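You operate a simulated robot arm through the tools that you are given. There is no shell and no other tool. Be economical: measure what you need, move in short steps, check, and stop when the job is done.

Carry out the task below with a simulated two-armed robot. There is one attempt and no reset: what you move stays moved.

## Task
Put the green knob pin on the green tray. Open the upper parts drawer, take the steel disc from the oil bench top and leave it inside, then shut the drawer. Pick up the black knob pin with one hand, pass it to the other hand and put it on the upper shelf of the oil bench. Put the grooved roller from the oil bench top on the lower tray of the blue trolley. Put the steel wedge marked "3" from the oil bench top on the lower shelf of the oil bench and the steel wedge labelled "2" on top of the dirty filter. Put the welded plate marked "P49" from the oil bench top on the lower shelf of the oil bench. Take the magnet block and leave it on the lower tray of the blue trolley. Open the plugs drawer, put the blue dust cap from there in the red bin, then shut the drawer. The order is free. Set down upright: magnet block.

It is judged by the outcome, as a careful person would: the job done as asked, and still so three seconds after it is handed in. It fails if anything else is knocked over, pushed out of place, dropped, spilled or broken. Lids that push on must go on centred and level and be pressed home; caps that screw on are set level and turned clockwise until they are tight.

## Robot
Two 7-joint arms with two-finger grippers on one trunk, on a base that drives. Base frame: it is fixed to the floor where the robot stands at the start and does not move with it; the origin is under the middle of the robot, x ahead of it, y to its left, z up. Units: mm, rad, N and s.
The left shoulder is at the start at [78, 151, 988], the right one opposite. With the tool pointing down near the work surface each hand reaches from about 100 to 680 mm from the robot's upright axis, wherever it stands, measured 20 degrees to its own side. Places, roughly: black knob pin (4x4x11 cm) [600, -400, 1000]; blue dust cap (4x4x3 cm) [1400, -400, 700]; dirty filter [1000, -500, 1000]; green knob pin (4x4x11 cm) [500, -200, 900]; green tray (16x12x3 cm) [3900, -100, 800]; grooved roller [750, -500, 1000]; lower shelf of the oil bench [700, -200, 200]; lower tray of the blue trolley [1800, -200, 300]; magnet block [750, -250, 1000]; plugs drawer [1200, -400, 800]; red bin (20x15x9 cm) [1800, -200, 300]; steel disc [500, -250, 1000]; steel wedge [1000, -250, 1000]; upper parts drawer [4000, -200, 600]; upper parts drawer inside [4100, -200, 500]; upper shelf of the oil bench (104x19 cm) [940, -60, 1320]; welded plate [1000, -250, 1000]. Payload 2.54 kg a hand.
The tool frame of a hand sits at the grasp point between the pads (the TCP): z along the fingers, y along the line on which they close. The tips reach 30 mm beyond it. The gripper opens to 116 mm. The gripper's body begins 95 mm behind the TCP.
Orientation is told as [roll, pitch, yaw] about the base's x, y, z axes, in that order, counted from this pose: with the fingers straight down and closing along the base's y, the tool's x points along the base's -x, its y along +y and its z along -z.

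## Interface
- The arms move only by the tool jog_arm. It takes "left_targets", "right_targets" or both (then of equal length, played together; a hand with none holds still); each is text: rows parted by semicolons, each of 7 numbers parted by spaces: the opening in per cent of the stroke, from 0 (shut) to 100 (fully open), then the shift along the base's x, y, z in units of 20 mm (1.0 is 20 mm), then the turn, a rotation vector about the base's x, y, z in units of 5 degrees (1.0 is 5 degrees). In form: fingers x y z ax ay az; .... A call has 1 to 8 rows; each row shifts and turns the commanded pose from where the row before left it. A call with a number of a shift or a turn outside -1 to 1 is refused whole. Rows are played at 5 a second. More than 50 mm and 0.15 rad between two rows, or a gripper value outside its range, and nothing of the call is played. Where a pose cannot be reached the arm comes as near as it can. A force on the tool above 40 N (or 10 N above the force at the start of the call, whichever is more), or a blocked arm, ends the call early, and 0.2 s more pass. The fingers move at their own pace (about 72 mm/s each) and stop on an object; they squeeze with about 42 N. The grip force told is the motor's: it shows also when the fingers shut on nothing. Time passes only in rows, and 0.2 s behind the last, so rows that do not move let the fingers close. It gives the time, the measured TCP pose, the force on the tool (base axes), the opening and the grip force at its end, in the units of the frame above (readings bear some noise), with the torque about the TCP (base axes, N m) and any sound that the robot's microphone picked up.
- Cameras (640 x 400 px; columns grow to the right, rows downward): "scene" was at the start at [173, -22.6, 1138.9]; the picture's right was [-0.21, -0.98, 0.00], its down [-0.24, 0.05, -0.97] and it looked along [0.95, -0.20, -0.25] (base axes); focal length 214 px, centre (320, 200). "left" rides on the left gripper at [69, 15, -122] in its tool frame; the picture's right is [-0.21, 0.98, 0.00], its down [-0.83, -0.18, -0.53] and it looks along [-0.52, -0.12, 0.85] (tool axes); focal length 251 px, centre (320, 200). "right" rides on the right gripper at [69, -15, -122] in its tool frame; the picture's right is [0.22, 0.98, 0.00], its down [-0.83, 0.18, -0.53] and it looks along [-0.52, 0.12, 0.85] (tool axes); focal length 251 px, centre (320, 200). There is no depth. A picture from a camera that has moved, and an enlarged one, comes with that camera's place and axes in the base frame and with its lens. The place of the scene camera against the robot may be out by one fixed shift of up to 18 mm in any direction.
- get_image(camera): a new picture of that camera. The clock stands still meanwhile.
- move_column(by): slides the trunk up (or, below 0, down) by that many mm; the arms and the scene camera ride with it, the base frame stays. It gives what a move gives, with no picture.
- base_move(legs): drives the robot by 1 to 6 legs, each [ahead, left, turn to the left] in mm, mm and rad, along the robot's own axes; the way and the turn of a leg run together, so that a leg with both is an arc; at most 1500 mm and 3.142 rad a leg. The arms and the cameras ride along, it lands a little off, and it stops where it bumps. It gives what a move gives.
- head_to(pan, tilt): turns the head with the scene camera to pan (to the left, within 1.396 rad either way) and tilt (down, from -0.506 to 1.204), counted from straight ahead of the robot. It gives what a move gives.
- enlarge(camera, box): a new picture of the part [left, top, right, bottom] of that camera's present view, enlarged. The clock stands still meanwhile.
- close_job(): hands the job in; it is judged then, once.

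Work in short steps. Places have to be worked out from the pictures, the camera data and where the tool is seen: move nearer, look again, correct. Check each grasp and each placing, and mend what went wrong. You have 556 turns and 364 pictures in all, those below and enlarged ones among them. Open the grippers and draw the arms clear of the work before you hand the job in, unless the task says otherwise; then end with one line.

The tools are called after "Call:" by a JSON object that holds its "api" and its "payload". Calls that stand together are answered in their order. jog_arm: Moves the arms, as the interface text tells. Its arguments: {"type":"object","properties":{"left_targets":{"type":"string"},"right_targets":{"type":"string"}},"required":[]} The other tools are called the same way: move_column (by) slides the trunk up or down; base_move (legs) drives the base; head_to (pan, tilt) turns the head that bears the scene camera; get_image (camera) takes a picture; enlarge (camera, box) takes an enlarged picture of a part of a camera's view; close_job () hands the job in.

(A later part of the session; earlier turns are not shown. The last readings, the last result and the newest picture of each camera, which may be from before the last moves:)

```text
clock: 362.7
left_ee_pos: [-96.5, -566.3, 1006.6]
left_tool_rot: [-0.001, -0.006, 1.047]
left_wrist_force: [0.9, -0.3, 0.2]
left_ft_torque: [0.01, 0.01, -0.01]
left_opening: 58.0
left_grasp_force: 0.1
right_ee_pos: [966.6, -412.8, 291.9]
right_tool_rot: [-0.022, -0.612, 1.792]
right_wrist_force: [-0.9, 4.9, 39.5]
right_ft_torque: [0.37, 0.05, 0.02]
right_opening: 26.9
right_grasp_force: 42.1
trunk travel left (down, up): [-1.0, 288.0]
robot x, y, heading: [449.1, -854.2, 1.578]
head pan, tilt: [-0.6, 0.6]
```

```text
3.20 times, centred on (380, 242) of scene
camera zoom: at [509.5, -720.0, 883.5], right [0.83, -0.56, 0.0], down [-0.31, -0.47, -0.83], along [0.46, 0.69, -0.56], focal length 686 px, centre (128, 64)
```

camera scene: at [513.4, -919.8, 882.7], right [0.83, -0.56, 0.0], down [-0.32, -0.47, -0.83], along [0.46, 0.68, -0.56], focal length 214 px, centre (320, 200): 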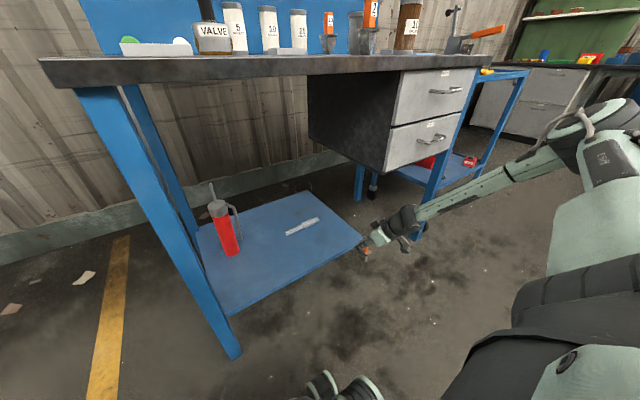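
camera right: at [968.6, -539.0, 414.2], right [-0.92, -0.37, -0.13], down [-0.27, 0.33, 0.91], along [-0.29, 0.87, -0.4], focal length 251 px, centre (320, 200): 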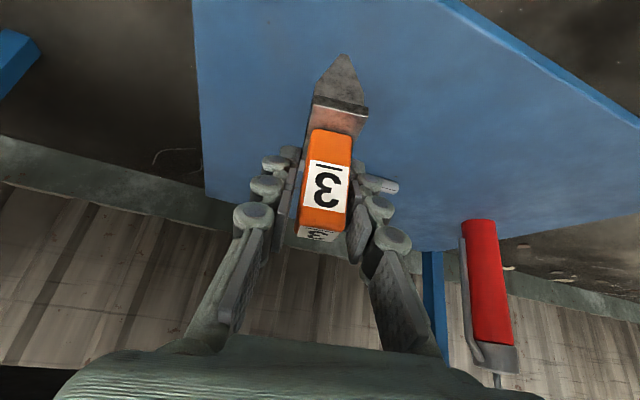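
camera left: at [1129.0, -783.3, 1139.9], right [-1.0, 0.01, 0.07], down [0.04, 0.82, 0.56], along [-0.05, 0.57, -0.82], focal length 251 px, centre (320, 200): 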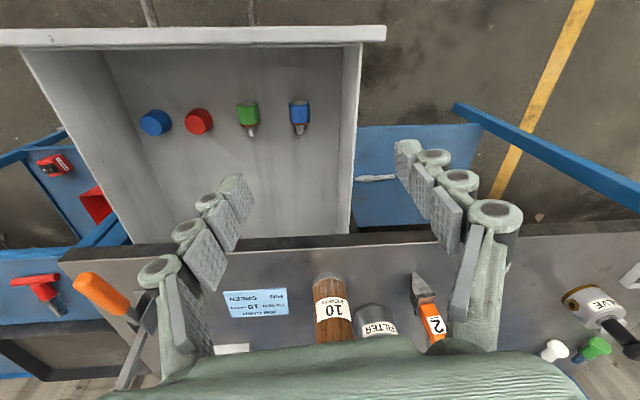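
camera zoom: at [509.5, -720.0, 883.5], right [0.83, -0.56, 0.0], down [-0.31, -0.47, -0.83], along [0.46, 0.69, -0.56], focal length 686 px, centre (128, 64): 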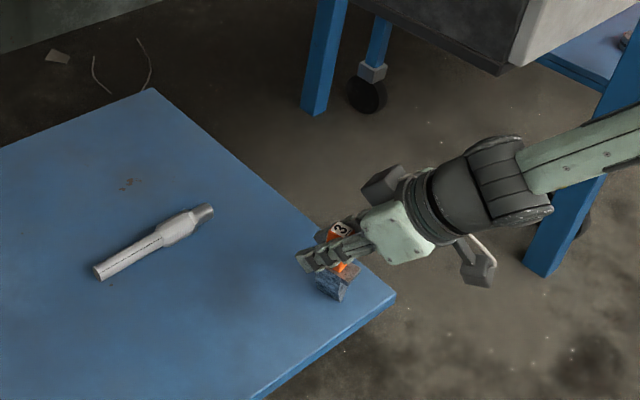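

Contact at TCP z≈292 (shelf ≈ z 212), but it's near the corner. I lift 16 mm, shift the base left and ahead so it lands well inside, and lower again.

Call:
{"api": "jog_arm", "payload": {"right_targets": "0 0 0 0.5 0 0 0;0 0 0 0.5 0 0 0"}}

Call:
{"api": "base_move", "payload": {"legs": [[0, 120, 0], [15, 0, 0]]}}

Call:
{"api": "get_image", "payload": {"camera": "scene"}}

```text
clock: 363.3
left_ee_pos: [-93.7, -562.8, 1006.5]
left_tool_rot: [0.002, 0.0, 1.047]
left_wrist_force: [0.2, 0.1, 0.4]
left_ft_torque: [-0.01, 0.04, -0.02]
left_opening: 58.1
left_grasp_force: 0.1
right_ee_pos: [967.6, -420.1, 303.0]
right_tool_rot: [-0.014, -0.601, 1.779]
right_wrist_force: [-0.1, -0.1, -2.6]
right_ft_torque: [0.06, 0.0, 0.0]
right_opening: 26.7
right_grasp_force: 41.8
trunk travel left (down, up): [-1.0, 288.0]
robot x, y, heading: [448.6, -855.6, 1.575]
head pan, tilt: [-0.6, 0.6]
```

```text
clock: 365.4
left_ee_pos: [-212.5, -549.9, 1006.9]
left_tool_rot: [0.002, 0.0, 1.047]
left_wrist_force: [0.0, 0.1, 0.6]
left_ft_torque: [0.0, 0.02, 0.01]
left_opening: 57.9
left_grasp_force: 0.1
right_ee_pos: [849.0, -405.4, 305.1]
right_tool_rot: [-0.017, -0.6, 1.783]
right_wrist_force: [0.3, 0.1, -1.7]
right_ft_torque: [0.04, 0.01, 0.0]
right_opening: 26.8
right_grasp_force: 42.2
trunk travel left (down, up): [-1.0, 288.0]
robot x, y, heading: [329.2, -842.1, 1.581]
head pan, tilt: [-0.6, 0.6]
```

```text
229 pictures are left
camera scene: at [393.2, -704.7, 882.6], right [0.83, -0.56, 0.0], down [-0.32, -0.47, -0.82], along [0.46, 0.68, -0.57], focal length 214 px, centre (320, 200)
```

scene: 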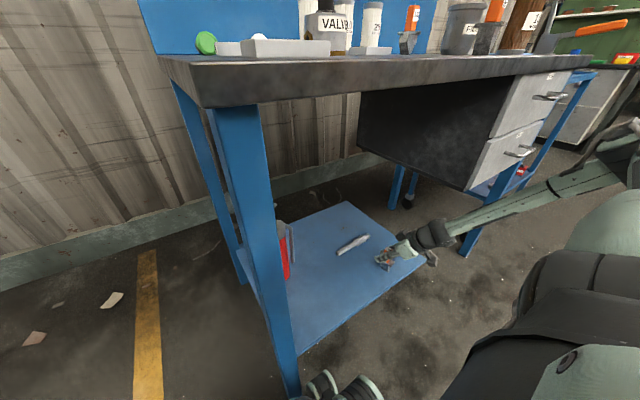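

Call:
{"api": "jog_arm", "payload": {"right_targets": "0 0 0 -0.2 0 0 0;0 0 0 -0.15 0 0 0;0 0 0 -0.15 0 0 0;0 0 0 0 0 0 0"}}

Call:
{"api": "enlarge", "payload": {"camera": "scene", "box": [320, 200, 480, 300]}}

```text
clock: 366.4
left_ee_pos: [-211.6, -550.4, 1007.1]
left_tool_rot: [0.004, -0.001, 1.047]
left_wrist_force: [0.1, -0.2, 0.0]
left_ft_torque: [0.01, 0.01, -0.03]
left_opening: 57.6
left_grasp_force: 0.1
right_ee_pos: [848.9, -406.8, 294.4]
right_tool_rot: [-0.017, -0.601, 1.781]
right_wrist_force: [-0.5, 0.6, -2.5]
right_ft_torque: [0.05, -0.02, 0.01]
right_opening: 26.8
right_grasp_force: 42.5
trunk travel left (down, up): [-1.0, 288.0]
robot x, y, heading: [332.2, -842.7, 1.577]
head pan, tilt: [-0.6, 0.6]
```

```text
4.00 times, centred on (400, 250) of scene
camera zoom: at [393.2, -704.7, 882.6], right [0.83, -0.56, 0.0], down [-0.32, -0.47, -0.82], along [0.46, 0.68, -0.57], focal length 858 px, centre (0, 0)
```

zoom: 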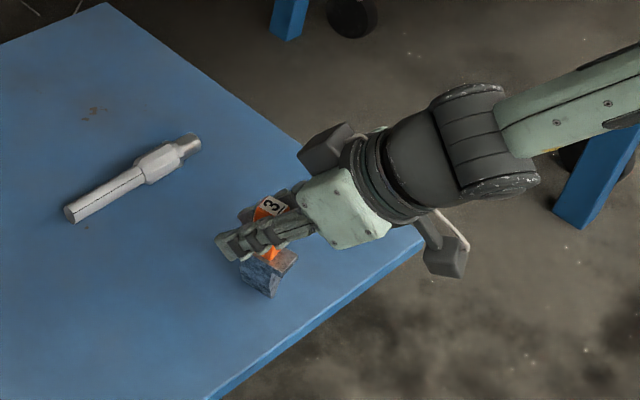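

I ease 10 mm deeper and lower to contact.

Call:
{"api": "jog_arm", "payload": {"right_targets": "0 0 0.5 0 0 0 0;0 0 0 -0.15 0 0 0;0 0 0 -0.15 0 0 0;0 0 0 -0.1 0 0 0;0 0 0 0 0 0 0"}}

```text
clock: 367.6
left_ee_pos: [-214.8, -550.7, 1007.4]
left_tool_rot: [0.0, -0.006, 1.046]
left_wrist_force: [0.9, 0.5, 0.5]
left_ft_torque: [-0.01, 0.06, 0.01]
left_opening: 57.9
left_grasp_force: 0.0
right_ee_pos: [849.4, -392.8, 291.8]
right_tool_rot: [-0.02, -0.607, 1.786]
right_wrist_force: [1.3, -1.5, 32.0]
right_ft_torque: [-0.08, -0.09, -0.06]
right_opening: 26.7
right_grasp_force: 42.0
trunk travel left (down, up): [-1.0, 288.0]
robot x, y, heading: [334.1, -842.3, 1.578]
head pan, tilt: [-0.6, 0.6]
```

Firm contact. I relieve 2 mm and open the fingers only slightly to see if it stands.

Call:
{"api": "jog_arm", "payload": {"right_targets": "0 0 0 0.1 0 0 0;26 0 0 0 0 0 0;28 0 0 0 0 0 0;30 0 0 0 0 0 0"}}

Call:
{"api": "get_image", "payload": {"camera": "right"}}

```text
clock: 368.6
left_ee_pos: [-212.3, -549.5, 1007.6]
left_tool_rot: [0.001, 0.0, 1.048]
left_wrist_force: [-0.8, -0.6, -0.3]
left_ft_torque: [0.01, -0.01, -0.02]
left_opening: 58.0
left_grasp_force: 0.1
right_ee_pos: [850.3, -395.5, 288.7]
right_tool_rot: [-0.017, -0.601, 1.783]
right_wrist_force: [-0.2, 0.1, 0.8]
right_ft_torque: [0.02, -0.01, 0.0]
right_opening: 34.9
right_grasp_force: 0.1
trunk travel left (down, up): [-1.0, 288.0]
robot x, y, heading: [330.9, -846.8, 1.583]
head pan, tilt: [-0.6, 0.6]
```

```text
227 pictures are left
camera right: at [890.5, -515.2, 351.9], right [-0.92, -0.37, -0.13], down [-0.27, 0.33, 0.9], along [-0.29, 0.87, -0.4], focal length 251 px, centre (320, 200)
```

right: 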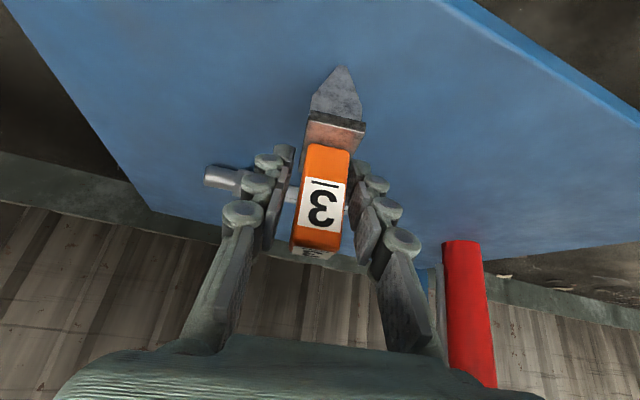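

It stands on its own. I open further and withdraw straight back along the fingers.

Call:
{"api": "jog_arm", "payload": {"right_targets": "45 0 0 0 0 0 0;60 0 0 0 0 0 0;60 0 -0.57 0.82 0 0 0;60 0 -0.57 0.82 0 0 0;60 0 -0.57 0.82 0 0 0;60 0 -0.57 0.82 0 0 0;60 0 -0.57 0.82 0 0 0"}}

Call:
{"api": "get_image", "payload": {"camera": "right"}}

```text
clock: 370.2
left_ee_pos: [-212.9, -548.4, 1006.6]
left_tool_rot: [0.002, 0.0, 1.046]
left_wrist_force: [-1.1, 0.6, 0.0]
left_ft_torque: [-0.03, -0.03, -0.02]
left_opening: 58.0
left_grasp_force: 0.1
right_ee_pos: [848.6, -452.2, 371.6]
right_tool_rot: [-0.013, -0.601, 1.783]
right_wrist_force: [0.3, -0.1, 0.1]
right_ft_torque: [0.0, 0.0, 0.0]
right_opening: 69.6
right_grasp_force: 0.0
trunk travel left (down, up): [-1.0, 288.0]
robot x, y, heading: [335.0, -839.8, 1.58]
head pan, tilt: [-0.6, 0.6]
```

```text
226 pictures are left
camera right: at [888.8, -571.5, 435.3], right [-0.92, -0.37, -0.13], down [-0.27, 0.33, 0.91], along [-0.29, 0.87, -0.4], focal length 251 px, centre (320, 200)
```

right: 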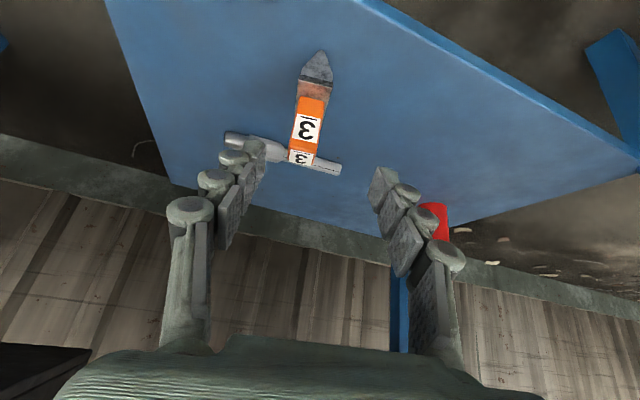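

Wedge 3 stands on the lower shelf. Now I back off, raise the trunk and the hand for wedge 2.

Call:
{"api": "base_move", "payload": {"legs": [[-350, 0, 0]]}}

Call:
{"api": "move_column", "payload": {"by": 287}}

Call:
{"api": "jog_arm", "payload": {"right_targets": "60 -0.7 1 1 0 0 -0.3;60 -0.7 1 1 0 0 -0.3;60 -0.7 1 1 0 0 -0.3;60 -0.7 1 1 0 0 -0.3;60 -0.7 1 1 0 0 -0.3;60 -0.7 1 1 0 0 -0.3;60 -0.7 1 1 0 0 -0.3;60 -0.7 1 1 0 0 -0.3"}}

Call:
{"api": "jog_arm", "payload": {"right_targets": "60 -0.4 0.5 1 0 0 0;60 -0.4 0.5 1 0 0 0;60 -0.4 0.5 1 0 0 0;60 -0.4 0.5 1 0 0 0;60 -0.4 0.5 1 0 0 0;60 -0.4 0.5 1 0 0 0;60 -0.4 0 1 0 0 0;60 -0.4 0 1 0 0 0"}}

Call:
{"api": "jog_arm", "payload": {"right_targets": "60 0 0 1 0 0 0;60 0 0 1 0 0 0;60 0 0 1 0 0 0;60 0 0 1 0 0 0"}}

```text
clock: 372.5
left_ee_pos: [-209.2, -898.8, 1007.7]
left_tool_rot: [0.0, 0.0, 1.046]
left_wrist_force: [-0.7, -0.1, -0.3]
left_ft_torque: [-0.01, -0.04, 0.0]
left_opening: 57.9
left_grasp_force: 0.0
right_ee_pos: [851.7, -801.5, 371.1]
right_tool_rot: [-0.016, -0.601, 1.781]
right_wrist_force: [-0.1, 0.2, -0.1]
right_ft_torque: [-0.02, 0.01, 0.02]
right_opening: 69.6
right_grasp_force: 0.0
trunk travel left (down, up): [-1.0, 288.0]
robot x, y, heading: [334.4, -1193.1, 1.577]
head pan, tilt: [-0.6, 0.6]
```

```text
clock: 375.4
left_ee_pos: [-211.1, -898.1, 1294.8]
left_tool_rot: [0.002, 0.001, 1.046]
left_wrist_force: [0.6, 1.3, -0.8]
left_ft_torque: [0.02, -0.02, -0.01]
left_opening: 57.9
left_grasp_force: 0.1
right_ee_pos: [851.9, -800.2, 658.5]
right_tool_rot: [-0.017, -0.599, 1.783]
right_wrist_force: [-0.3, 0.6, 0.4]
right_ft_torque: [0.01, 0.02, 0.02]
right_opening: 69.5
right_grasp_force: 0.0
trunk travel left (down, up): [-288.0, 1.0]
robot x, y, heading: [335.8, -1189.0, 1.578]
head pan, tilt: [-0.6, 0.6]
```

```text
clock: 377.2
left_ee_pos: [-210.6, -897.8, 1292.7]
left_tool_rot: [0.001, 0.0, 1.045]
left_wrist_force: [-0.3, 0.2, -0.6]
left_ft_torque: [-0.01, -0.03, 0.02]
left_opening: 57.9
left_grasp_force: 0.0
right_ee_pos: [738.7, -642.0, 819.7]
right_tool_rot: [-0.017, -0.6, 1.574]
right_wrist_force: [0.3, 0.5, 0.0]
right_ft_torque: [0.01, 0.0, -0.01]
right_opening: 69.7
right_grasp_force: 0.1
trunk travel left (down, up): [-288.0, 1.0]
robot x, y, heading: [331.5, -1192.6, 1.58]
head pan, tilt: [-0.6, 0.6]
```

```text
clock: 379.0
left_ee_pos: [-208.9, -898.9, 1294.0]
left_tool_rot: [0.003, -0.002, 1.046]
left_wrist_force: [-0.4, -0.4, 0.4]
left_ft_torque: [0.04, -0.03, 0.01]
left_opening: 58.1
left_grasp_force: 0.2
right_ee_pos: [676.7, -581.6, 977.7]
right_tool_rot: [-0.018, -0.6, 1.573]
right_wrist_force: [-0.6, -0.4, 0.6]
right_ft_torque: [-0.01, -0.04, 0.0]
right_opening: 69.6
right_grasp_force: 0.1
trunk travel left (down, up): [-288.0, 1.0]
robot x, y, heading: [334.7, -1188.7, 1.58]
head pan, tilt: [-0.6, 0.6]
```

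```text
clock: 380.0
left_ee_pos: [-210.2, -898.0, 1293.6]
left_tool_rot: [0.002, -0.002, 1.046]
left_wrist_force: [0.5, 0.5, 0.3]
left_ft_torque: [0.0, -0.02, -0.02]
left_opening: 58.0
left_grasp_force: 0.1
right_ee_pos: [675.2, -581.5, 1059.2]
right_tool_rot: [-0.016, -0.601, 1.573]
right_wrist_force: [-0.3, 0.1, -0.3]
right_ft_torque: [-0.01, -0.01, 0.0]
right_opening: 69.5
right_grasp_force: 0.0
trunk travel left (down, up): [-288.0, 1.0]
robot x, y, heading: [336.0, -1191.2, 1.582]
head pan, tilt: [-0.6, 0.6]
```

I slide right to line up with wedge 2 and look.

Call:
{"api": "base_move", "payload": {"legs": [[0, -285, -0.008]]}}

Call:
{"api": "get_image", "payload": {"camera": "right"}}

```text
clock: 383.3
left_ee_pos: [81.4, -890.7, 1294.0]
left_tool_rot: [0.0, 0.002, 1.035]
left_wrist_force: [-0.6, 0.8, -0.1]
left_ft_torque: [-0.03, 0.03, -0.02]
left_opening: 58.1
left_grasp_force: 0.0
right_ee_pos: [970.5, -585.4, 1059.0]
right_tool_rot: [-0.016, -0.599, 1.561]
right_wrist_force: [-0.3, -0.2, -0.5]
right_ft_torque: [-0.02, -0.02, -0.01]
right_opening: 69.7
right_grasp_force: 0.0
trunk travel left (down, up): [-288.0, 1.0]
robot x, y, heading: [621.5, -1195.7, 1.569]
head pan, tilt: [-0.6, 0.6]
```

```text
225 pictures are left
camera right: at [983.5, -709.9, 1122.2], right [-0.98, -0.16, -0.13], down [-0.19, 0.38, 0.91], along [-0.09, 0.91, -0.4], focal length 251 px, centre (320, 200)
```

right: 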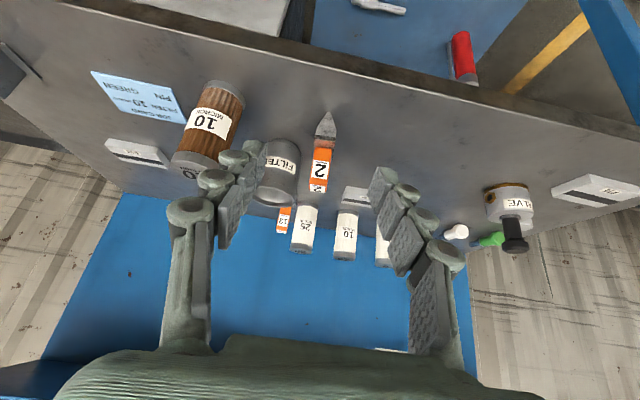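

I narrow the opening, lower to grip height in front, and advance toward wedge 2.

Call:
{"api": "jog_arm", "payload": {"right_targets": "45 -0.2 0 -1 0 0 0;45 -0.2 0 -1 0 0 0;45 0 0 -1 0 0 0;45 0 0 -1 0 0 0;45 0 0 -1 0 0 0"}}

Call:
{"api": "base_move", "payload": {"legs": [[100, 0, 0]]}}

Call:
{"api": "get_image", "payload": {"camera": "right"}}

```text
clock: 384.5
left_ee_pos: [80.6, -892.3, 1293.6]
left_tool_rot: [0.003, 0.0, 1.035]
left_wrist_force: [-0.3, -0.3, -0.3]
left_ft_torque: [-0.01, -0.02, 0.0]
left_opening: 57.8
left_grasp_force: 0.1
right_ee_pos: [962.8, -584.1, 958.9]
right_tool_rot: [-0.016, -0.601, 1.563]
right_wrist_force: [-0.1, 0.3, -0.9]
right_ft_torque: [0.0, -0.02, 0.0]
right_opening: 52.1
right_grasp_force: 0.0
trunk travel left (down, up): [-288.0, 1.0]
robot x, y, heading: [620.6, -1190.0, 1.57]
head pan, tilt: [-0.6, 0.6]
```

```text
clock: 385.7
left_ee_pos: [79.8, -791.9, 1293.8]
left_tool_rot: [0.0, 0.001, 1.037]
left_wrist_force: [0.4, 1.2, -0.8]
left_ft_torque: [-0.06, 0.01, -0.01]
left_opening: 58.2
left_grasp_force: 0.1
right_ee_pos: [961.9, -484.0, 957.9]
right_tool_rot: [-0.015, -0.6, 1.566]
right_wrist_force: [0.9, 0.6, -0.5]
right_ft_torque: [-0.02, 0.03, 0.01]
right_opening: 52.1
right_grasp_force: 0.1
trunk travel left (down, up): [-288.0, 1.0]
robot x, y, heading: [618.7, -1089.2, 1.572]
head pan, tilt: [-0.6, 0.6]
```

```text
224 pictures are left
camera right: at [975.6, -610.4, 1021.4], right [-0.98, -0.16, -0.13], down [-0.19, 0.38, 0.9], along [-0.09, 0.91, -0.4], focal length 251 px, centre (320, 200)
```

right: 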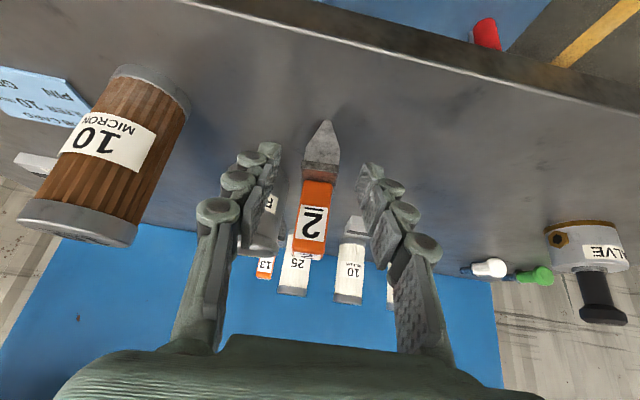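

Call:
{"api": "jog_arm", "payload": {"right_targets": "45 0 1 0 0 0 0;45 0 1 0 0 0 0;45 0 0.4 0 0 0 0;20 0 0 0 0 0 0;5 0 0 0 0 0 0;0 0 0 0 0 0 0;0 0 0 0.5 0 0 0;0 0 0 1 0 0 0"}}

Call:
{"api": "get_image", "payload": {"camera": "right"}}

```text
clock: 387.5
left_ee_pos: [81.4, -792.6, 1294.5]
left_tool_rot: [0.0, 0.0, 1.037]
left_wrist_force: [0.5, -0.1, 0.3]
left_ft_torque: [0.0, 0.03, -0.04]
left_opening: 57.9
left_grasp_force: 0.0
right_ee_pos: [962.2, -435.3, 988.4]
right_tool_rot: [-0.016, -0.601, 1.564]
right_wrist_force: [0.2, 0.0, -2.4]
right_ft_torque: [0.0, 0.01, 0.04]
right_opening: 25.8
right_grasp_force: 42.2
trunk travel left (down, up): [-288.0, 1.0]
robot x, y, heading: [620.9, -1094.9, 1.563]
head pan, tilt: [-0.6, 0.6]
```

```text
223 pictures are left
camera right: at [974.2, -561.7, 1051.2], right [-0.98, -0.16, -0.13], down [-0.19, 0.38, 0.9], along [-0.09, 0.91, -0.4], focal length 251 px, centre (320, 200)
```

right: 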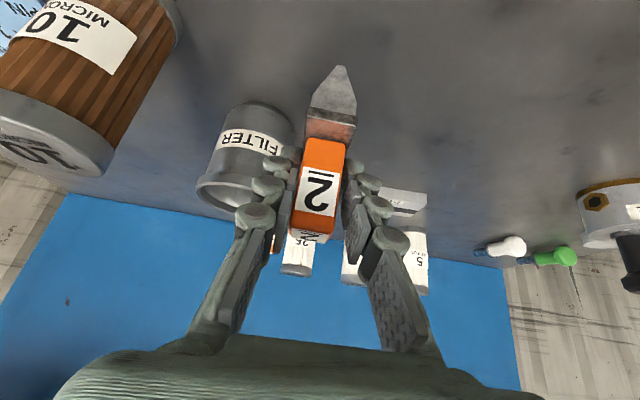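

Wedge 2 is gripped. I raise it well above the filter's height and shift right to measure the filter's top.

Call:
{"api": "jog_arm", "payload": {"right_targets": "0 0 0 1 0 0 0;0 0 0 1 0 0 0;0 0 -0.5 1 0 0 0;0 0 -0.5 1 0 0 0;0 0 -1 1 0 0 0;0 0 -1 1 0 0 0;0 0 -1 1 0 0 0;0 0 -1 1 0 0 0"}}

Call:
{"api": "base_move", "payload": {"legs": [[0, -125, 0]]}}

Call:
{"api": "get_image", "payload": {"camera": "right"}}

Call:
{"api": "head_to", "payload": {"pan": -0.6, "tilt": 0.3}}

Call:
{"api": "get_image", "payload": {"camera": "scene"}}

```text
clock: 389.3
left_ee_pos: [80.9, -794.3, 1294.0]
left_tool_rot: [0.001, -0.002, 1.036]
left_wrist_force: [0.5, -0.6, 0.8]
left_ft_torque: [0.02, 0.0, -0.01]
left_opening: 58.2
left_grasp_force: 0.1
right_ee_pos: [963.7, -538.9, 1150.5]
right_tool_rot: [-0.016, -0.601, 1.564]
right_wrist_force: [-0.1, -0.5, -3.0]
right_ft_torque: [0.01, 0.02, -0.03]
right_opening: 25.6
right_grasp_force: 42.7
trunk travel left (down, up): [-288.0, 1.0]
robot x, y, heading: [618.3, -1096.0, 1.567]
head pan, tilt: [-0.6, 0.6]
```

```text
clock: 391.1
left_ee_pos: [204.4, -793.2, 1295.1]
left_tool_rot: [0.001, 0.001, 1.035]
left_wrist_force: [0.4, -0.2, 0.3]
left_ft_torque: [0.0, -0.02, -0.02]
left_opening: 57.8
left_grasp_force: 0.0
right_ee_pos: [1088.2, -540.1, 1148.3]
right_tool_rot: [-0.015, -0.6, 1.561]
right_wrist_force: [1.1, -1.5, -3.0]
right_ft_torque: [0.01, 0.0, 0.02]
right_opening: 25.6
right_grasp_force: 42.1
trunk travel left (down, up): [-288.0, 1.0]
robot x, y, heading: [744.0, -1095.3, 1.569]
head pan, tilt: [-0.6, 0.6]
```

```text
222 pictures are left
camera right: at [1100.7, -664.9, 1212.6], right [-0.98, -0.16, -0.13], down [-0.19, 0.38, 0.9], along [-0.09, 0.91, -0.4], focal length 251 px, centre (320, 200)
```

right: 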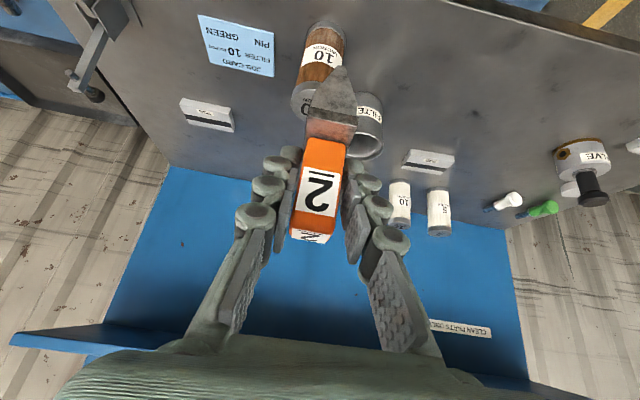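

```text
clock: 391.9
left_ee_pos: [204.1, -794.1, 1294.5]
left_tool_rot: [0.004, -0.001, 1.034]
left_wrist_force: [1.1, 0.4, 0.2]
left_ft_torque: [0.01, 0.01, -0.02]
left_opening: 58.0
left_grasp_force: 0.0
right_ee_pos: [1087.1, -539.0, 1149.2]
right_tool_rot: [-0.015, -0.599, 1.562]
right_wrist_force: [0.2, -0.7, -3.0]
right_ft_torque: [0.02, 0.01, -0.01]
right_opening: 25.9
right_grasp_force: 41.6
trunk travel left (down, up): [-288.0, 1.0]
robot x, y, heading: [744.9, -1093.9, 1.566]
head pan, tilt: [-0.6, 0.3]
```

```text
221 pictures are left
camera scene: at [811.3, -951.8, 1197.1], right [0.82, -0.57, 0.0], down [-0.17, -0.24, -0.95], along [0.54, 0.79, -0.3], focal length 214 px, centre (320, 200)
```

scene: 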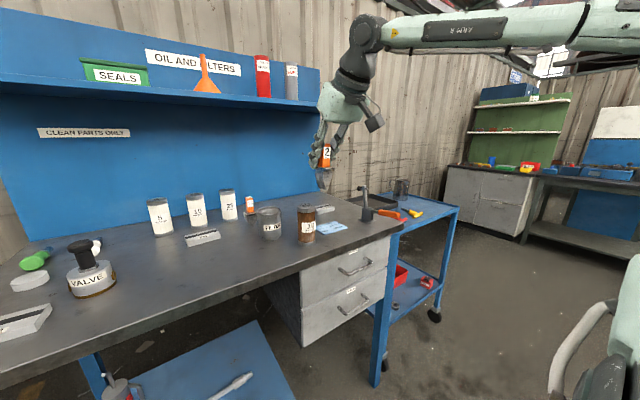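

The filter's top is centred at about (1106,-430), z≈985. I move the wedge over it at height.

Call:
{"api": "jog_arm", "payload": {"right_targets": "0 0.2 1 0 0 0 0;0 0.2 1 0 0 0 0;0 0.2 1 0 0 0 0;0 0.2 1 0 0 0 0;0 0.15 1 0 0 0 0;0 0 0.45 0 0 0 0;0 0 0 -1 0 0 0;0 0 0 -1 0 0 0"}}

Call:
{"api": "get_image", "payload": {"camera": "right"}}

Call:
{"api": "enlarge", "payload": {"camera": "scene", "box": [220, 130, 420, 255]}}

```text
clock: 393.7
left_ee_pos: [205.3, -793.1, 1294.1]
left_tool_rot: [0.002, -0.001, 1.036]
left_wrist_force: [-0.2, -0.2, 0.2]
left_ft_torque: [-0.01, 0.02, 0.0]
left_opening: 57.9
left_grasp_force: 0.2
right_ee_pos: [1107.2, -431.3, 1110.0]
right_tool_rot: [-0.015, -0.6, 1.563]
right_wrist_force: [0.5, -0.6, -2.4]
right_ft_torque: [0.02, -0.01, -0.01]
right_opening: 26.0
right_grasp_force: 41.8
trunk travel left (down, up): [-288.0, 1.0]
robot x, y, heading: [742.2, -1094.9, 1.563]
head pan, tilt: [-0.6, 0.3]
```

```text
220 pictures are left
camera right: at [1120.0, -556.6, 1172.9], right [-0.98, -0.16, -0.13], down [-0.19, 0.38, 0.91], along [-0.09, 0.91, -0.4], focal length 251 px, centre (320, 200)
```

right: 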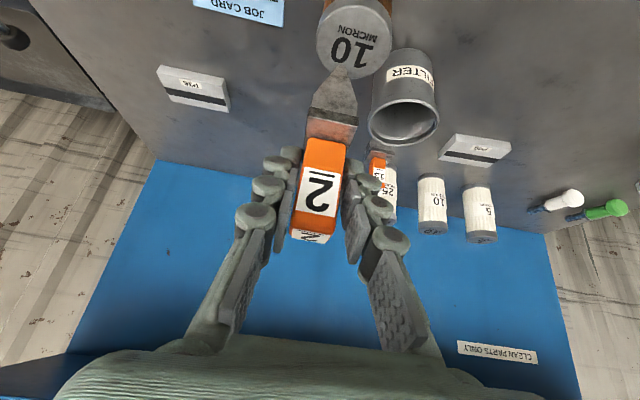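

```text
3.20 times, centred on (320, 192) of scene
camera zoom: at [811.4, -951.7, 1197.1], right [0.82, -0.57, 0.0], down [-0.17, -0.24, -0.96], along [0.54, 0.79, -0.3], focal length 686 px, centre (320, 224)
```

zoom: 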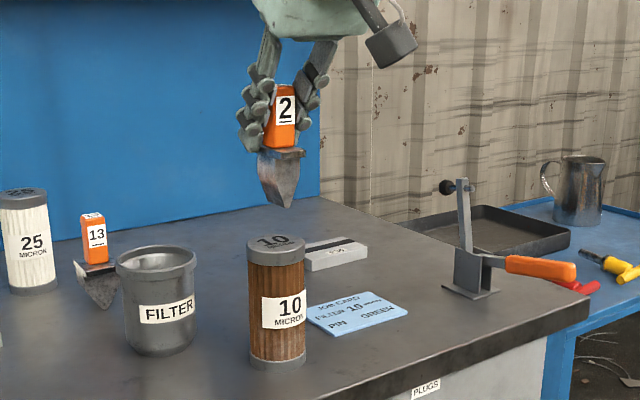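

The wedge's edge seems ~12 mm short in y; I shift it in and lower to just above the filter top, then re-check.

Call:
{"api": "jog_arm", "payload": {"right_targets": "0 -0.15 0.6 -0.5 0 0 0;0 0 0 -0.5 0 0 0;0 0 0 0 0 0 0"}}

Call:
{"api": "enlarge", "payload": {"camera": "right", "box": [240, 0, 460, 140]}}

Call:
{"api": "enlarge", "payload": {"camera": "scene", "box": [260, 150, 360, 250]}}

```text
clock: 394.5
left_ee_pos: [203.6, -793.8, 1294.8]
left_tool_rot: [0.002, 0.001, 1.036]
left_wrist_force: [0.5, -0.1, 0.1]
left_ft_torque: [0.0, 0.02, 0.01]
left_opening: 58.2
left_grasp_force: 0.0
right_ee_pos: [1104.3, -418.3, 1089.7]
right_tool_rot: [-0.019, -0.6, 1.563]
right_wrist_force: [-0.1, -0.5, -3.2]
right_ft_torque: [0.03, 0.0, -0.01]
right_opening: 25.8
right_grasp_force: 42.0
trunk travel left (down, up): [-288.0, 1.0]
robot x, y, heading: [744.4, -1094.1, 1.561]
head pan, tilt: [-0.6, 0.3]
```

```text
2.86 times, centred on (350, 70) of right
camera zoom: at [1116.9, -544.2, 1153.1], right [-0.98, -0.16, -0.13], down [-0.19, 0.38, 0.9], along [-0.09, 0.91, -0.4], focal length 718 px, centre (234, 571)
```

zoom: 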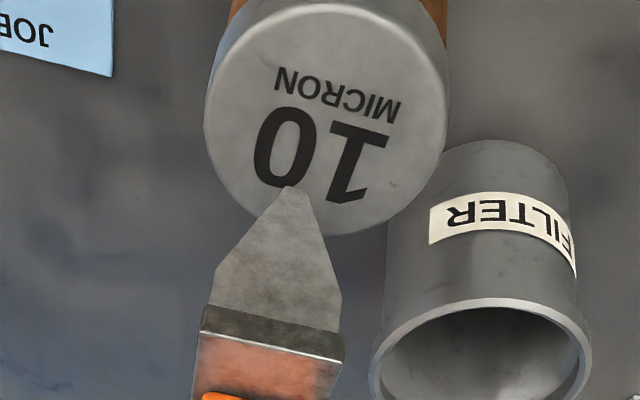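

```text
4.00 times, centred on (310, 200) of scene
camera zoom: at [811.2, -951.7, 1197.1], right [0.82, -0.57, 0.0], down [-0.17, -0.24, -0.96], along [0.54, 0.79, -0.3], focal length 858 px, centre (360, 200)
```

zoom: 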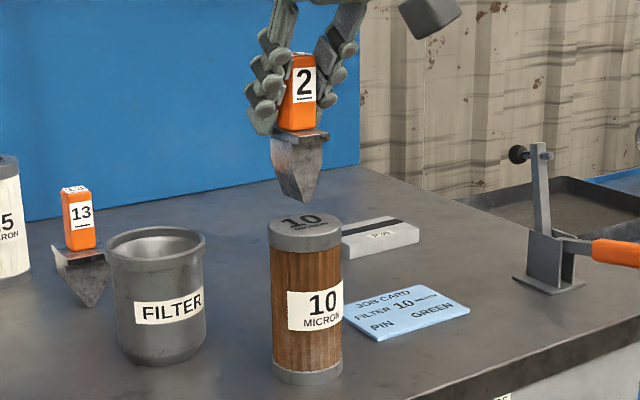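

Now the tip is right above the filter's centre. I lower gently to contact.

Call:
{"api": "jog_arm", "payload": {"right_targets": "0 -0.2 0 -0.4 0 0 0;0 0 0 -0.3 0 0 0;0 0 0 -0.2 0 0 0;0 0 0 -0.15 0 0 0;0 0 0 0 0 0 0"}}

Call:
{"api": "enlarge", "payload": {"camera": "scene", "box": [260, 150, 360, 250]}}

```text
clock: 395.7
left_ee_pos: [203.9, -796.7, 1293.7]
left_tool_rot: [0.001, -0.004, 1.035]
left_wrist_force: [0.4, 0.3, 0.1]
left_ft_torque: [0.02, 0.02, 0.0]
left_opening: 58.0
left_grasp_force: 0.1
right_ee_pos: [1097.7, -419.3, 1075.2]
right_tool_rot: [-0.018, -0.615, 1.565]
right_wrist_force: [3.0, 2.5, 27.7]
right_ft_torque: [-0.31, -0.31, 0.06]
right_opening: 25.8
right_grasp_force: 41.9
trunk travel left (down, up): [-288.0, 1.0]
robot x, y, heading: [745.2, -1093.2, 1.568]
head pan, tilt: [-0.6, 0.3]
```

```text
4.00 times, centred on (310, 200) of scene
camera zoom: at [810.1, -954.5, 1198.0], right [0.82, -0.57, 0.0], down [-0.17, -0.24, -0.96], along [0.54, 0.79, -0.29], focal length 858 px, centre (360, 200)
```

zoom: 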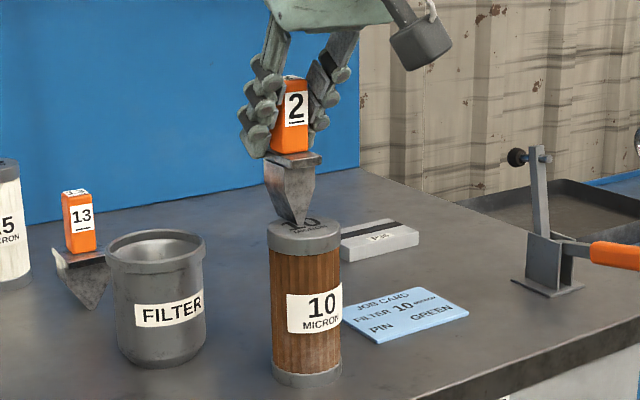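

Contact with the filter's top. I relieve the force and open slightly to see whether it stands.

Call:
{"api": "jog_arm", "payload": {"right_targets": "0 0 0 0.2 0 0 0;25 0 0 0 0 0 0;27 0 0 0 0 0 0;29 0 0 0 0 0 0"}}

Call:
{"api": "enlarge", "payload": {"camera": "scene", "box": [260, 150, 360, 250]}}

Call:
{"api": "get_image", "payload": {"camera": "right"}}

```text
clock: 396.7
left_ee_pos: [205.1, -794.0, 1294.7]
left_tool_rot: [0.001, -0.001, 1.036]
left_wrist_force: [0.2, -0.7, -0.4]
left_ft_torque: [0.03, -0.01, -0.02]
left_opening: 57.8
left_grasp_force: 0.1
right_ee_pos: [1099.1, -418.4, 1072.6]
right_tool_rot: [-0.015, -0.602, 1.563]
right_wrist_force: [0.5, 0.7, 0.9]
right_ft_torque: [0.01, -0.03, 0.0]
right_opening: 33.6
right_grasp_force: 0.1
trunk travel left (down, up): [-288.0, 1.0]
robot x, y, heading: [743.8, -1092.4, 1.565]
head pan, tilt: [-0.6, 0.3]
```

```text
4.00 times, centred on (310, 200) of scene
camera zoom: at [811.1, -952.2, 1197.2], right [0.82, -0.57, 0.0], down [-0.17, -0.24, -0.96], along [0.54, 0.79, -0.3], focal length 858 px, centre (360, 200)
```

zoom: 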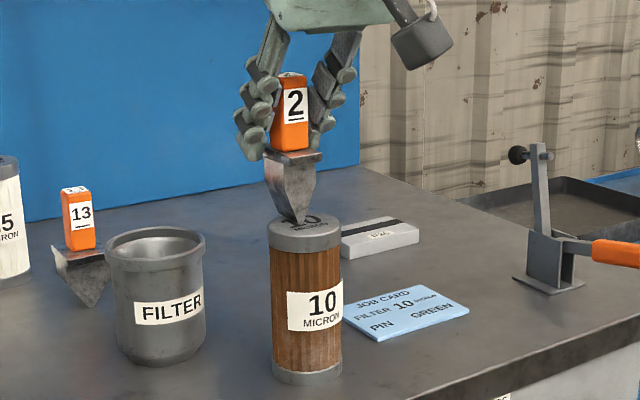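

```text
214 pictures are left
camera right: at [1111.7, -544.2, 1136.0], right [-0.98, -0.16, -0.13], down [-0.19, 0.38, 0.9], along [-0.09, 0.91, -0.4], focal length 251 px, centre (320, 200)
```

right: 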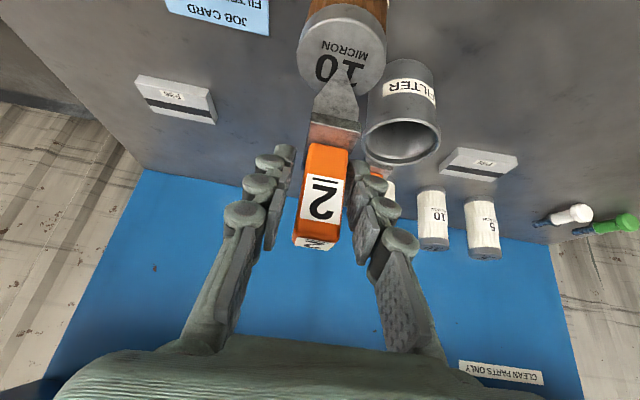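

It stands. I open more, wait a second, and check before withdrawing.

Call:
{"api": "jog_arm", "payload": {"right_targets": "38 0 0 0 0 0 0;45 0 0 0 0 0 0;50 0 0 0 0 0 0;50 0 0 0 0 0 0;50 0 0 0 0 0 0;50 0 0 0 0 0 0"}}

Call:
{"api": "enlarge", "payload": {"camera": "scene", "box": [260, 150, 360, 250]}}

```text
clock: 398.1
left_ee_pos: [204.1, -794.2, 1294.5]
left_tool_rot: [0.002, -0.001, 1.034]
left_wrist_force: [-0.6, -0.2, 0.4]
left_ft_torque: [0.03, -0.03, 0.02]
left_opening: 57.9
left_grasp_force: 0.1
right_ee_pos: [1097.9, -418.3, 1073.8]
right_tool_rot: [-0.016, -0.601, 1.562]
right_wrist_force: [-0.3, -0.2, 1.1]
right_ft_torque: [0.0, 0.02, 0.01]
right_opening: 57.7
right_grasp_force: 0.0
trunk travel left (down, up): [-288.0, 1.0]
robot x, y, heading: [746.5, -1090.6, 1.573]
head pan, tilt: [-0.6, 0.3]
```

```text
4.00 times, centred on (310, 200) of scene
camera zoom: at [811.2, -952.1, 1197.2], right [0.82, -0.57, 0.0], down [-0.17, -0.24, -0.96], along [0.54, 0.79, -0.3], focal length 858 px, centre (360, 200)
```

zoom: 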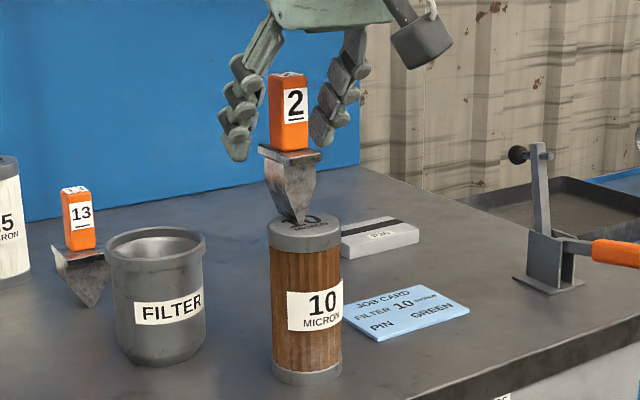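

Wedge 2 stands freely on the dirty filter. I withdraw along the finger axis, then back the base.

Call:
{"api": "jog_arm", "payload": {"right_targets": "50 0 -0.57 0.82 0 0 0;50 0 -0.57 0.82 0 0 0;50 0 -0.57 0.82 0 0 0;50 0 -0.57 0.82 0 0 0;50 0 -0.57 0.82 0 0 0"}}

Call:
{"api": "base_move", "payload": {"legs": [[-150, 0, 0]]}}

Call:
{"api": "enlarge", "payload": {"camera": "scene", "box": [120, 130, 400, 305]}}

```text
clock: 399.3
left_ee_pos: [204.1, -794.9, 1293.9]
left_tool_rot: [0.0, -0.002, 1.035]
left_wrist_force: [-0.6, 0.2, 0.1]
left_ft_torque: [0.0, 0.0, 0.01]
left_opening: 58.0
left_grasp_force: 0.1
right_ee_pos: [1098.4, -474.7, 1155.4]
right_tool_rot: [-0.017, -0.603, 1.564]
right_wrist_force: [-0.4, -0.4, 0.2]
right_ft_torque: [-0.02, 0.02, 0.04]
right_opening: 58.0
right_grasp_force: 0.0
trunk travel left (down, up): [-288.0, 1.0]
robot x, y, heading: [745.6, -1096.9, 1.572]
head pan, tilt: [-0.6, 0.3]
```

```text
clock: 400.7
left_ee_pos: [205.0, -943.4, 1293.9]
left_tool_rot: [0.0, -0.002, 1.029]
left_wrist_force: [-0.3, -0.1, 0.2]
left_ft_torque: [0.03, -0.01, -0.01]
left_opening: 58.1
left_grasp_force: 0.1
right_ee_pos: [1101.8, -630.2, 1155.5]
right_tool_rot: [-0.015, -0.603, 1.556]
right_wrist_force: [0.7, -0.8, 0.1]
right_ft_torque: [0.0, 0.01, -0.01]
right_opening: 58.0
right_grasp_force: 0.1
trunk travel left (down, up): [-288.0, 1.0]
robot x, y, heading: [742.1, -1245.2, 1.559]
head pan, tilt: [-0.6, 0.3]
```

```text
2.29 times, centred on (260, 218) of scene
camera zoom: at [811.0, -1105.4, 1197.3], right [0.82, -0.57, 0.0], down [-0.17, -0.24, -0.96], along [0.55, 0.78, -0.3], focal length 490 px, centre (457, 160)
```

zoom: 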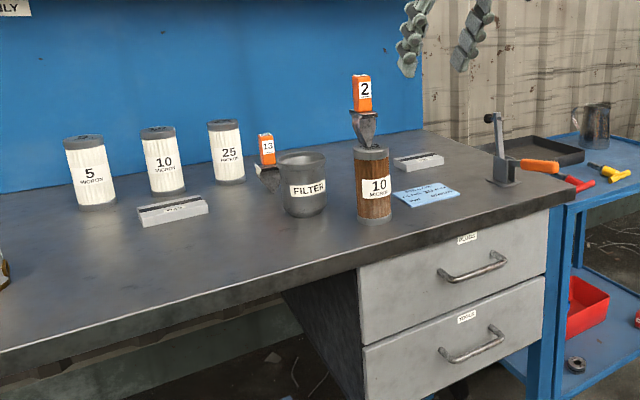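

Both wedges are placed. Next P49: I slide left and approach to measure the plate.

Call:
{"api": "base_move", "payload": {"legs": [[0, 258, 0.01], [270, 0, 0]]}}

Call:
{"api": "jog_arm", "payload": {"right_targets": "100 0 0 -1 0 0 0;100 0 0 -1 0 0 0;100 0 0 -1 0 0 0;100 0 0 -1 0 0 0;100 0 0 0 0 0 0"}}

Call:
{"api": "get_image", "payload": {"camera": "right"}}

```text
clock: 405.3
left_ee_pos: [-53.0, -678.2, 1293.6]
left_tool_rot: [0.0, -0.001, 1.046]
left_wrist_force: [1.6, 0.1, 0.1]
left_ft_torque: [-0.07, 0.01, -0.01]
left_opening: 58.1
left_grasp_force: 0.0
right_ee_pos: [838.3, -350.7, 1152.6]
right_tool_rot: [-0.016, -0.6, 1.572]
right_wrist_force: [1.0, 0.5, -0.8]
right_ft_torque: [0.03, 0.02, -0.01]
right_opening: 58.1
right_grasp_force: 0.1
trunk travel left (down, up): [-288.0, 1.0]
robot x, y, heading: [487.2, -973.2, 1.574]
head pan, tilt: [-0.6, 0.3]
```

```text
clock: 406.5
left_ee_pos: [-54.2, -679.7, 1294.5]
left_tool_rot: [0.002, -0.002, 1.043]
left_wrist_force: [0.0, -0.4, 0.0]
left_ft_torque: [-0.02, -0.02, 0.0]
left_opening: 58.0
left_grasp_force: 0.1
right_ee_pos: [837.8, -352.2, 1075.6]
right_tool_rot: [-0.016, -0.602, 1.571]
right_wrist_force: [0.4, -0.3, -0.1]
right_ft_torque: [0.0, -0.02, -0.02]
right_opening: 116.1
right_grasp_force: 0.0
trunk travel left (down, up): [-288.0, 1.0]
robot x, y, heading: [490.6, -974.3, 1.577]
head pan, tilt: [-0.6, 0.3]
```

```text
211 pictures are left
camera right: at [851.9, -478.0, 1138.6], right [-0.98, -0.17, -0.13], down [-0.19, 0.38, 0.91], along [-0.1, 0.91, -0.4], focal length 251 px, centre (320, 200)
```

right: 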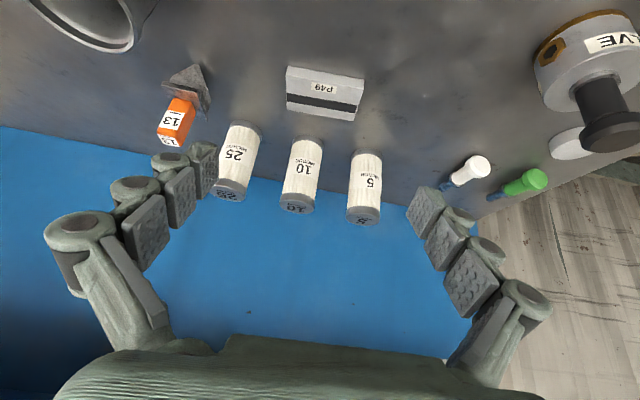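

P49 measures about 90×68 mm, centred at (841,-244), turned ~5°. I'll grip it across its length with the hand tilted, descending around it with full opening.

Call:
{"api": "jog_arm", "payload": {"right_targets": "100 0.15 0.6 -1 0 0 1;100 0 0.6 -1 0 0 0;100 0 0.6 -1 0 0 0;100 0 0.6 -1 0 0 0;100 0 0.6 -1 0 0 0;100 0 0.6 -1 0 0 0;100 0 0.6 -0.5 0 0 0;100 0 0.5 0 0 0 0"}}

Call:
{"api": "get_image", "payload": {"camera": "right"}}

```text
clock: 408.3
left_ee_pos: [-54.2, -679.5, 1294.9]
left_tool_rot: [0.004, -0.002, 1.044]
left_wrist_force: [0.1, 0.4, 0.0]
left_ft_torque: [0.01, -0.01, 0.0]
left_opening: 57.9
left_grasp_force: 0.1
right_ee_pos: [839.2, -257.9, 943.5]
right_tool_rot: [-0.016, -0.603, 1.657]
right_wrist_force: [0.3, 0.5, -0.2]
right_ft_torque: [0.03, 0.03, 0.01]
right_opening: 116.1
right_grasp_force: 0.0
trunk travel left (down, up): [-288.0, 1.0]
robot x, y, heading: [489.8, -971.7, 1.574]
head pan, tilt: [-0.6, 0.3]
```

```text
210 pictures are left
camera right: at [865.5, -381.4, 1006.5], right [-0.96, -0.25, -0.13], down [-0.22, 0.36, 0.91], along [-0.18, 0.9, -0.4], focal length 251 px, centre (320, 200)
```

right: 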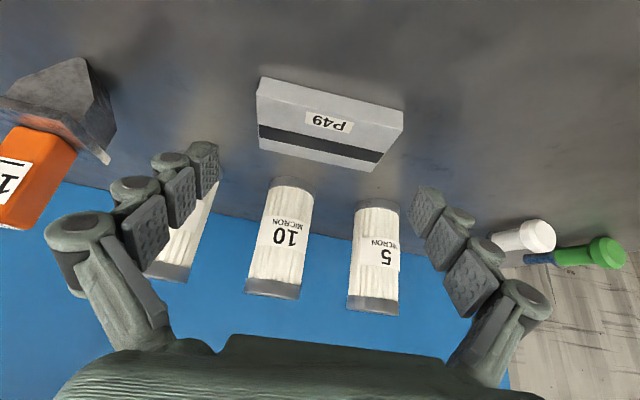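

Aligned. I descend the last 32 mm and close on the plate.

Call:
{"api": "jog_arm", "payload": {"right_targets": "100 0 0 -0.5 0 0 0;100 0 0 -0.5 0 0 0;100 0 0 -0.4 0 0 0;100 0 0 -0.2 0 0 0;100 0 0 0 0 0 0"}}

Call:
{"api": "get_image", "payload": {"camera": "right"}}

```text
clock: 409.5
left_ee_pos: [-54.7, -680.1, 1294.6]
left_tool_rot: [0.001, -0.001, 1.044]
left_wrist_force: [0.0, -0.1, 0.6]
left_ft_torque: [-0.02, -0.01, -0.01]
left_opening: 57.7
left_grasp_force: 0.0
right_ee_pos: [840.5, -256.3, 911.6]
right_tool_rot: [-0.017, -0.602, 1.661]
right_wrist_force: [0.7, -0.3, -0.2]
right_ft_torque: [0.0, 0.02, 0.01]
right_opening: 115.8
right_grasp_force: 0.0
trunk travel left (down, up): [-288.0, 1.0]
robot x, y, heading: [486.6, -972.2, 1.578]
head pan, tilt: [-0.6, 0.3]
```

```text
209 pictures are left
camera right: at [865.9, -381.8, 975.0], right [-0.96, -0.25, -0.13], down [-0.22, 0.36, 0.9], along [-0.18, 0.9, -0.4], focal length 251 px, centre (320, 200)
```

right: 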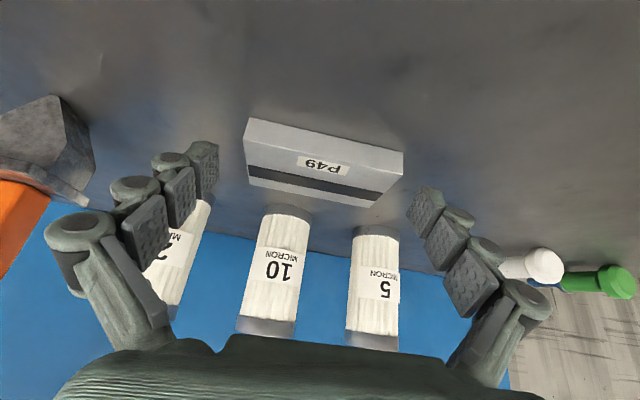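

Call:
{"api": "jog_arm", "payload": {"right_targets": "90 0 0 0 0 0 0;80 0 0 0 0 0 0;70 0 0 0 0 0 0;50 0 0 0 0 0 0;30 0 0 0 0 0 0;0 0 0 0 0 0 0"}}

Call:
{"api": "jog_arm", "payload": {"right_targets": "0 0 0 0.5 0 0 0;0 0 0 1 0 0 0;0 0 0 1 0 0 0;0 0 0 1 0 0 0"}}

Call:
{"api": "get_image", "payload": {"camera": "right"}}

```text
clock: 410.9
left_ee_pos: [-54.9, -678.0, 1294.5]
left_tool_rot: [0.001, -0.003, 1.043]
left_wrist_force: [0.3, -0.6, -0.8]
left_ft_torque: [-0.02, -0.02, 0.02]
left_opening: 58.3
left_grasp_force: 0.0
right_ee_pos: [840.0, -257.9, 912.3]
right_tool_rot: [-0.018, -0.603, 1.659]
right_wrist_force: [2.0, -1.1, 1.8]
right_ft_torque: [-0.19, -0.23, 0.03]
right_opening: 91.5
right_grasp_force: 42.1
trunk travel left (down, up): [-288.0, 1.0]
robot x, y, heading: [490.5, -973.1, 1.577]
head pan, tilt: [-0.6, 0.3]
```

```text
clock: 411.9
left_ee_pos: [-53.7, -678.1, 1294.8]
left_tool_rot: [0.003, 0.0, 1.044]
left_wrist_force: [-0.6, 0.0, -0.5]
left_ft_torque: [0.01, -0.02, 0.04]
left_opening: 58.0
left_grasp_force: 0.1
right_ee_pos: [840.6, -257.6, 981.3]
right_tool_rot: [-0.016, -0.602, 1.66]
right_wrist_force: [-0.7, 0.7, -6.6]
right_ft_torque: [-0.11, 0.0, -0.03]
right_opening: 91.4
right_grasp_force: 41.8
trunk travel left (down, up): [-288.0, 1.0]
robot x, y, heading: [487.5, -974.5, 1.574]
head pan, tilt: [-0.6, 0.3]
```

```text
208 pictures are left
camera right: at [866.2, -380.7, 1045.1], right [-0.96, -0.25, -0.13], down [-0.22, 0.36, 0.9], along [-0.18, 0.9, -0.4], focal length 251 px, centre (320, 200)
```

right: 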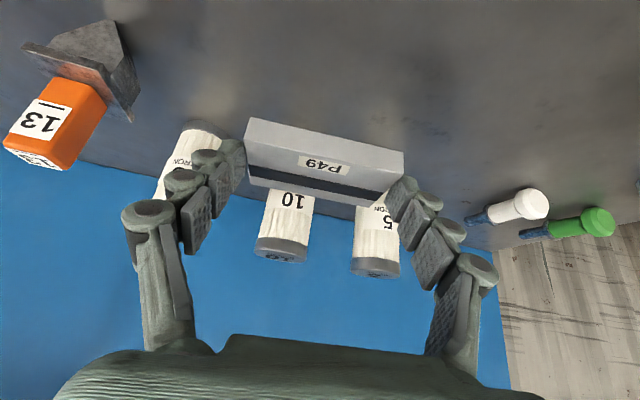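

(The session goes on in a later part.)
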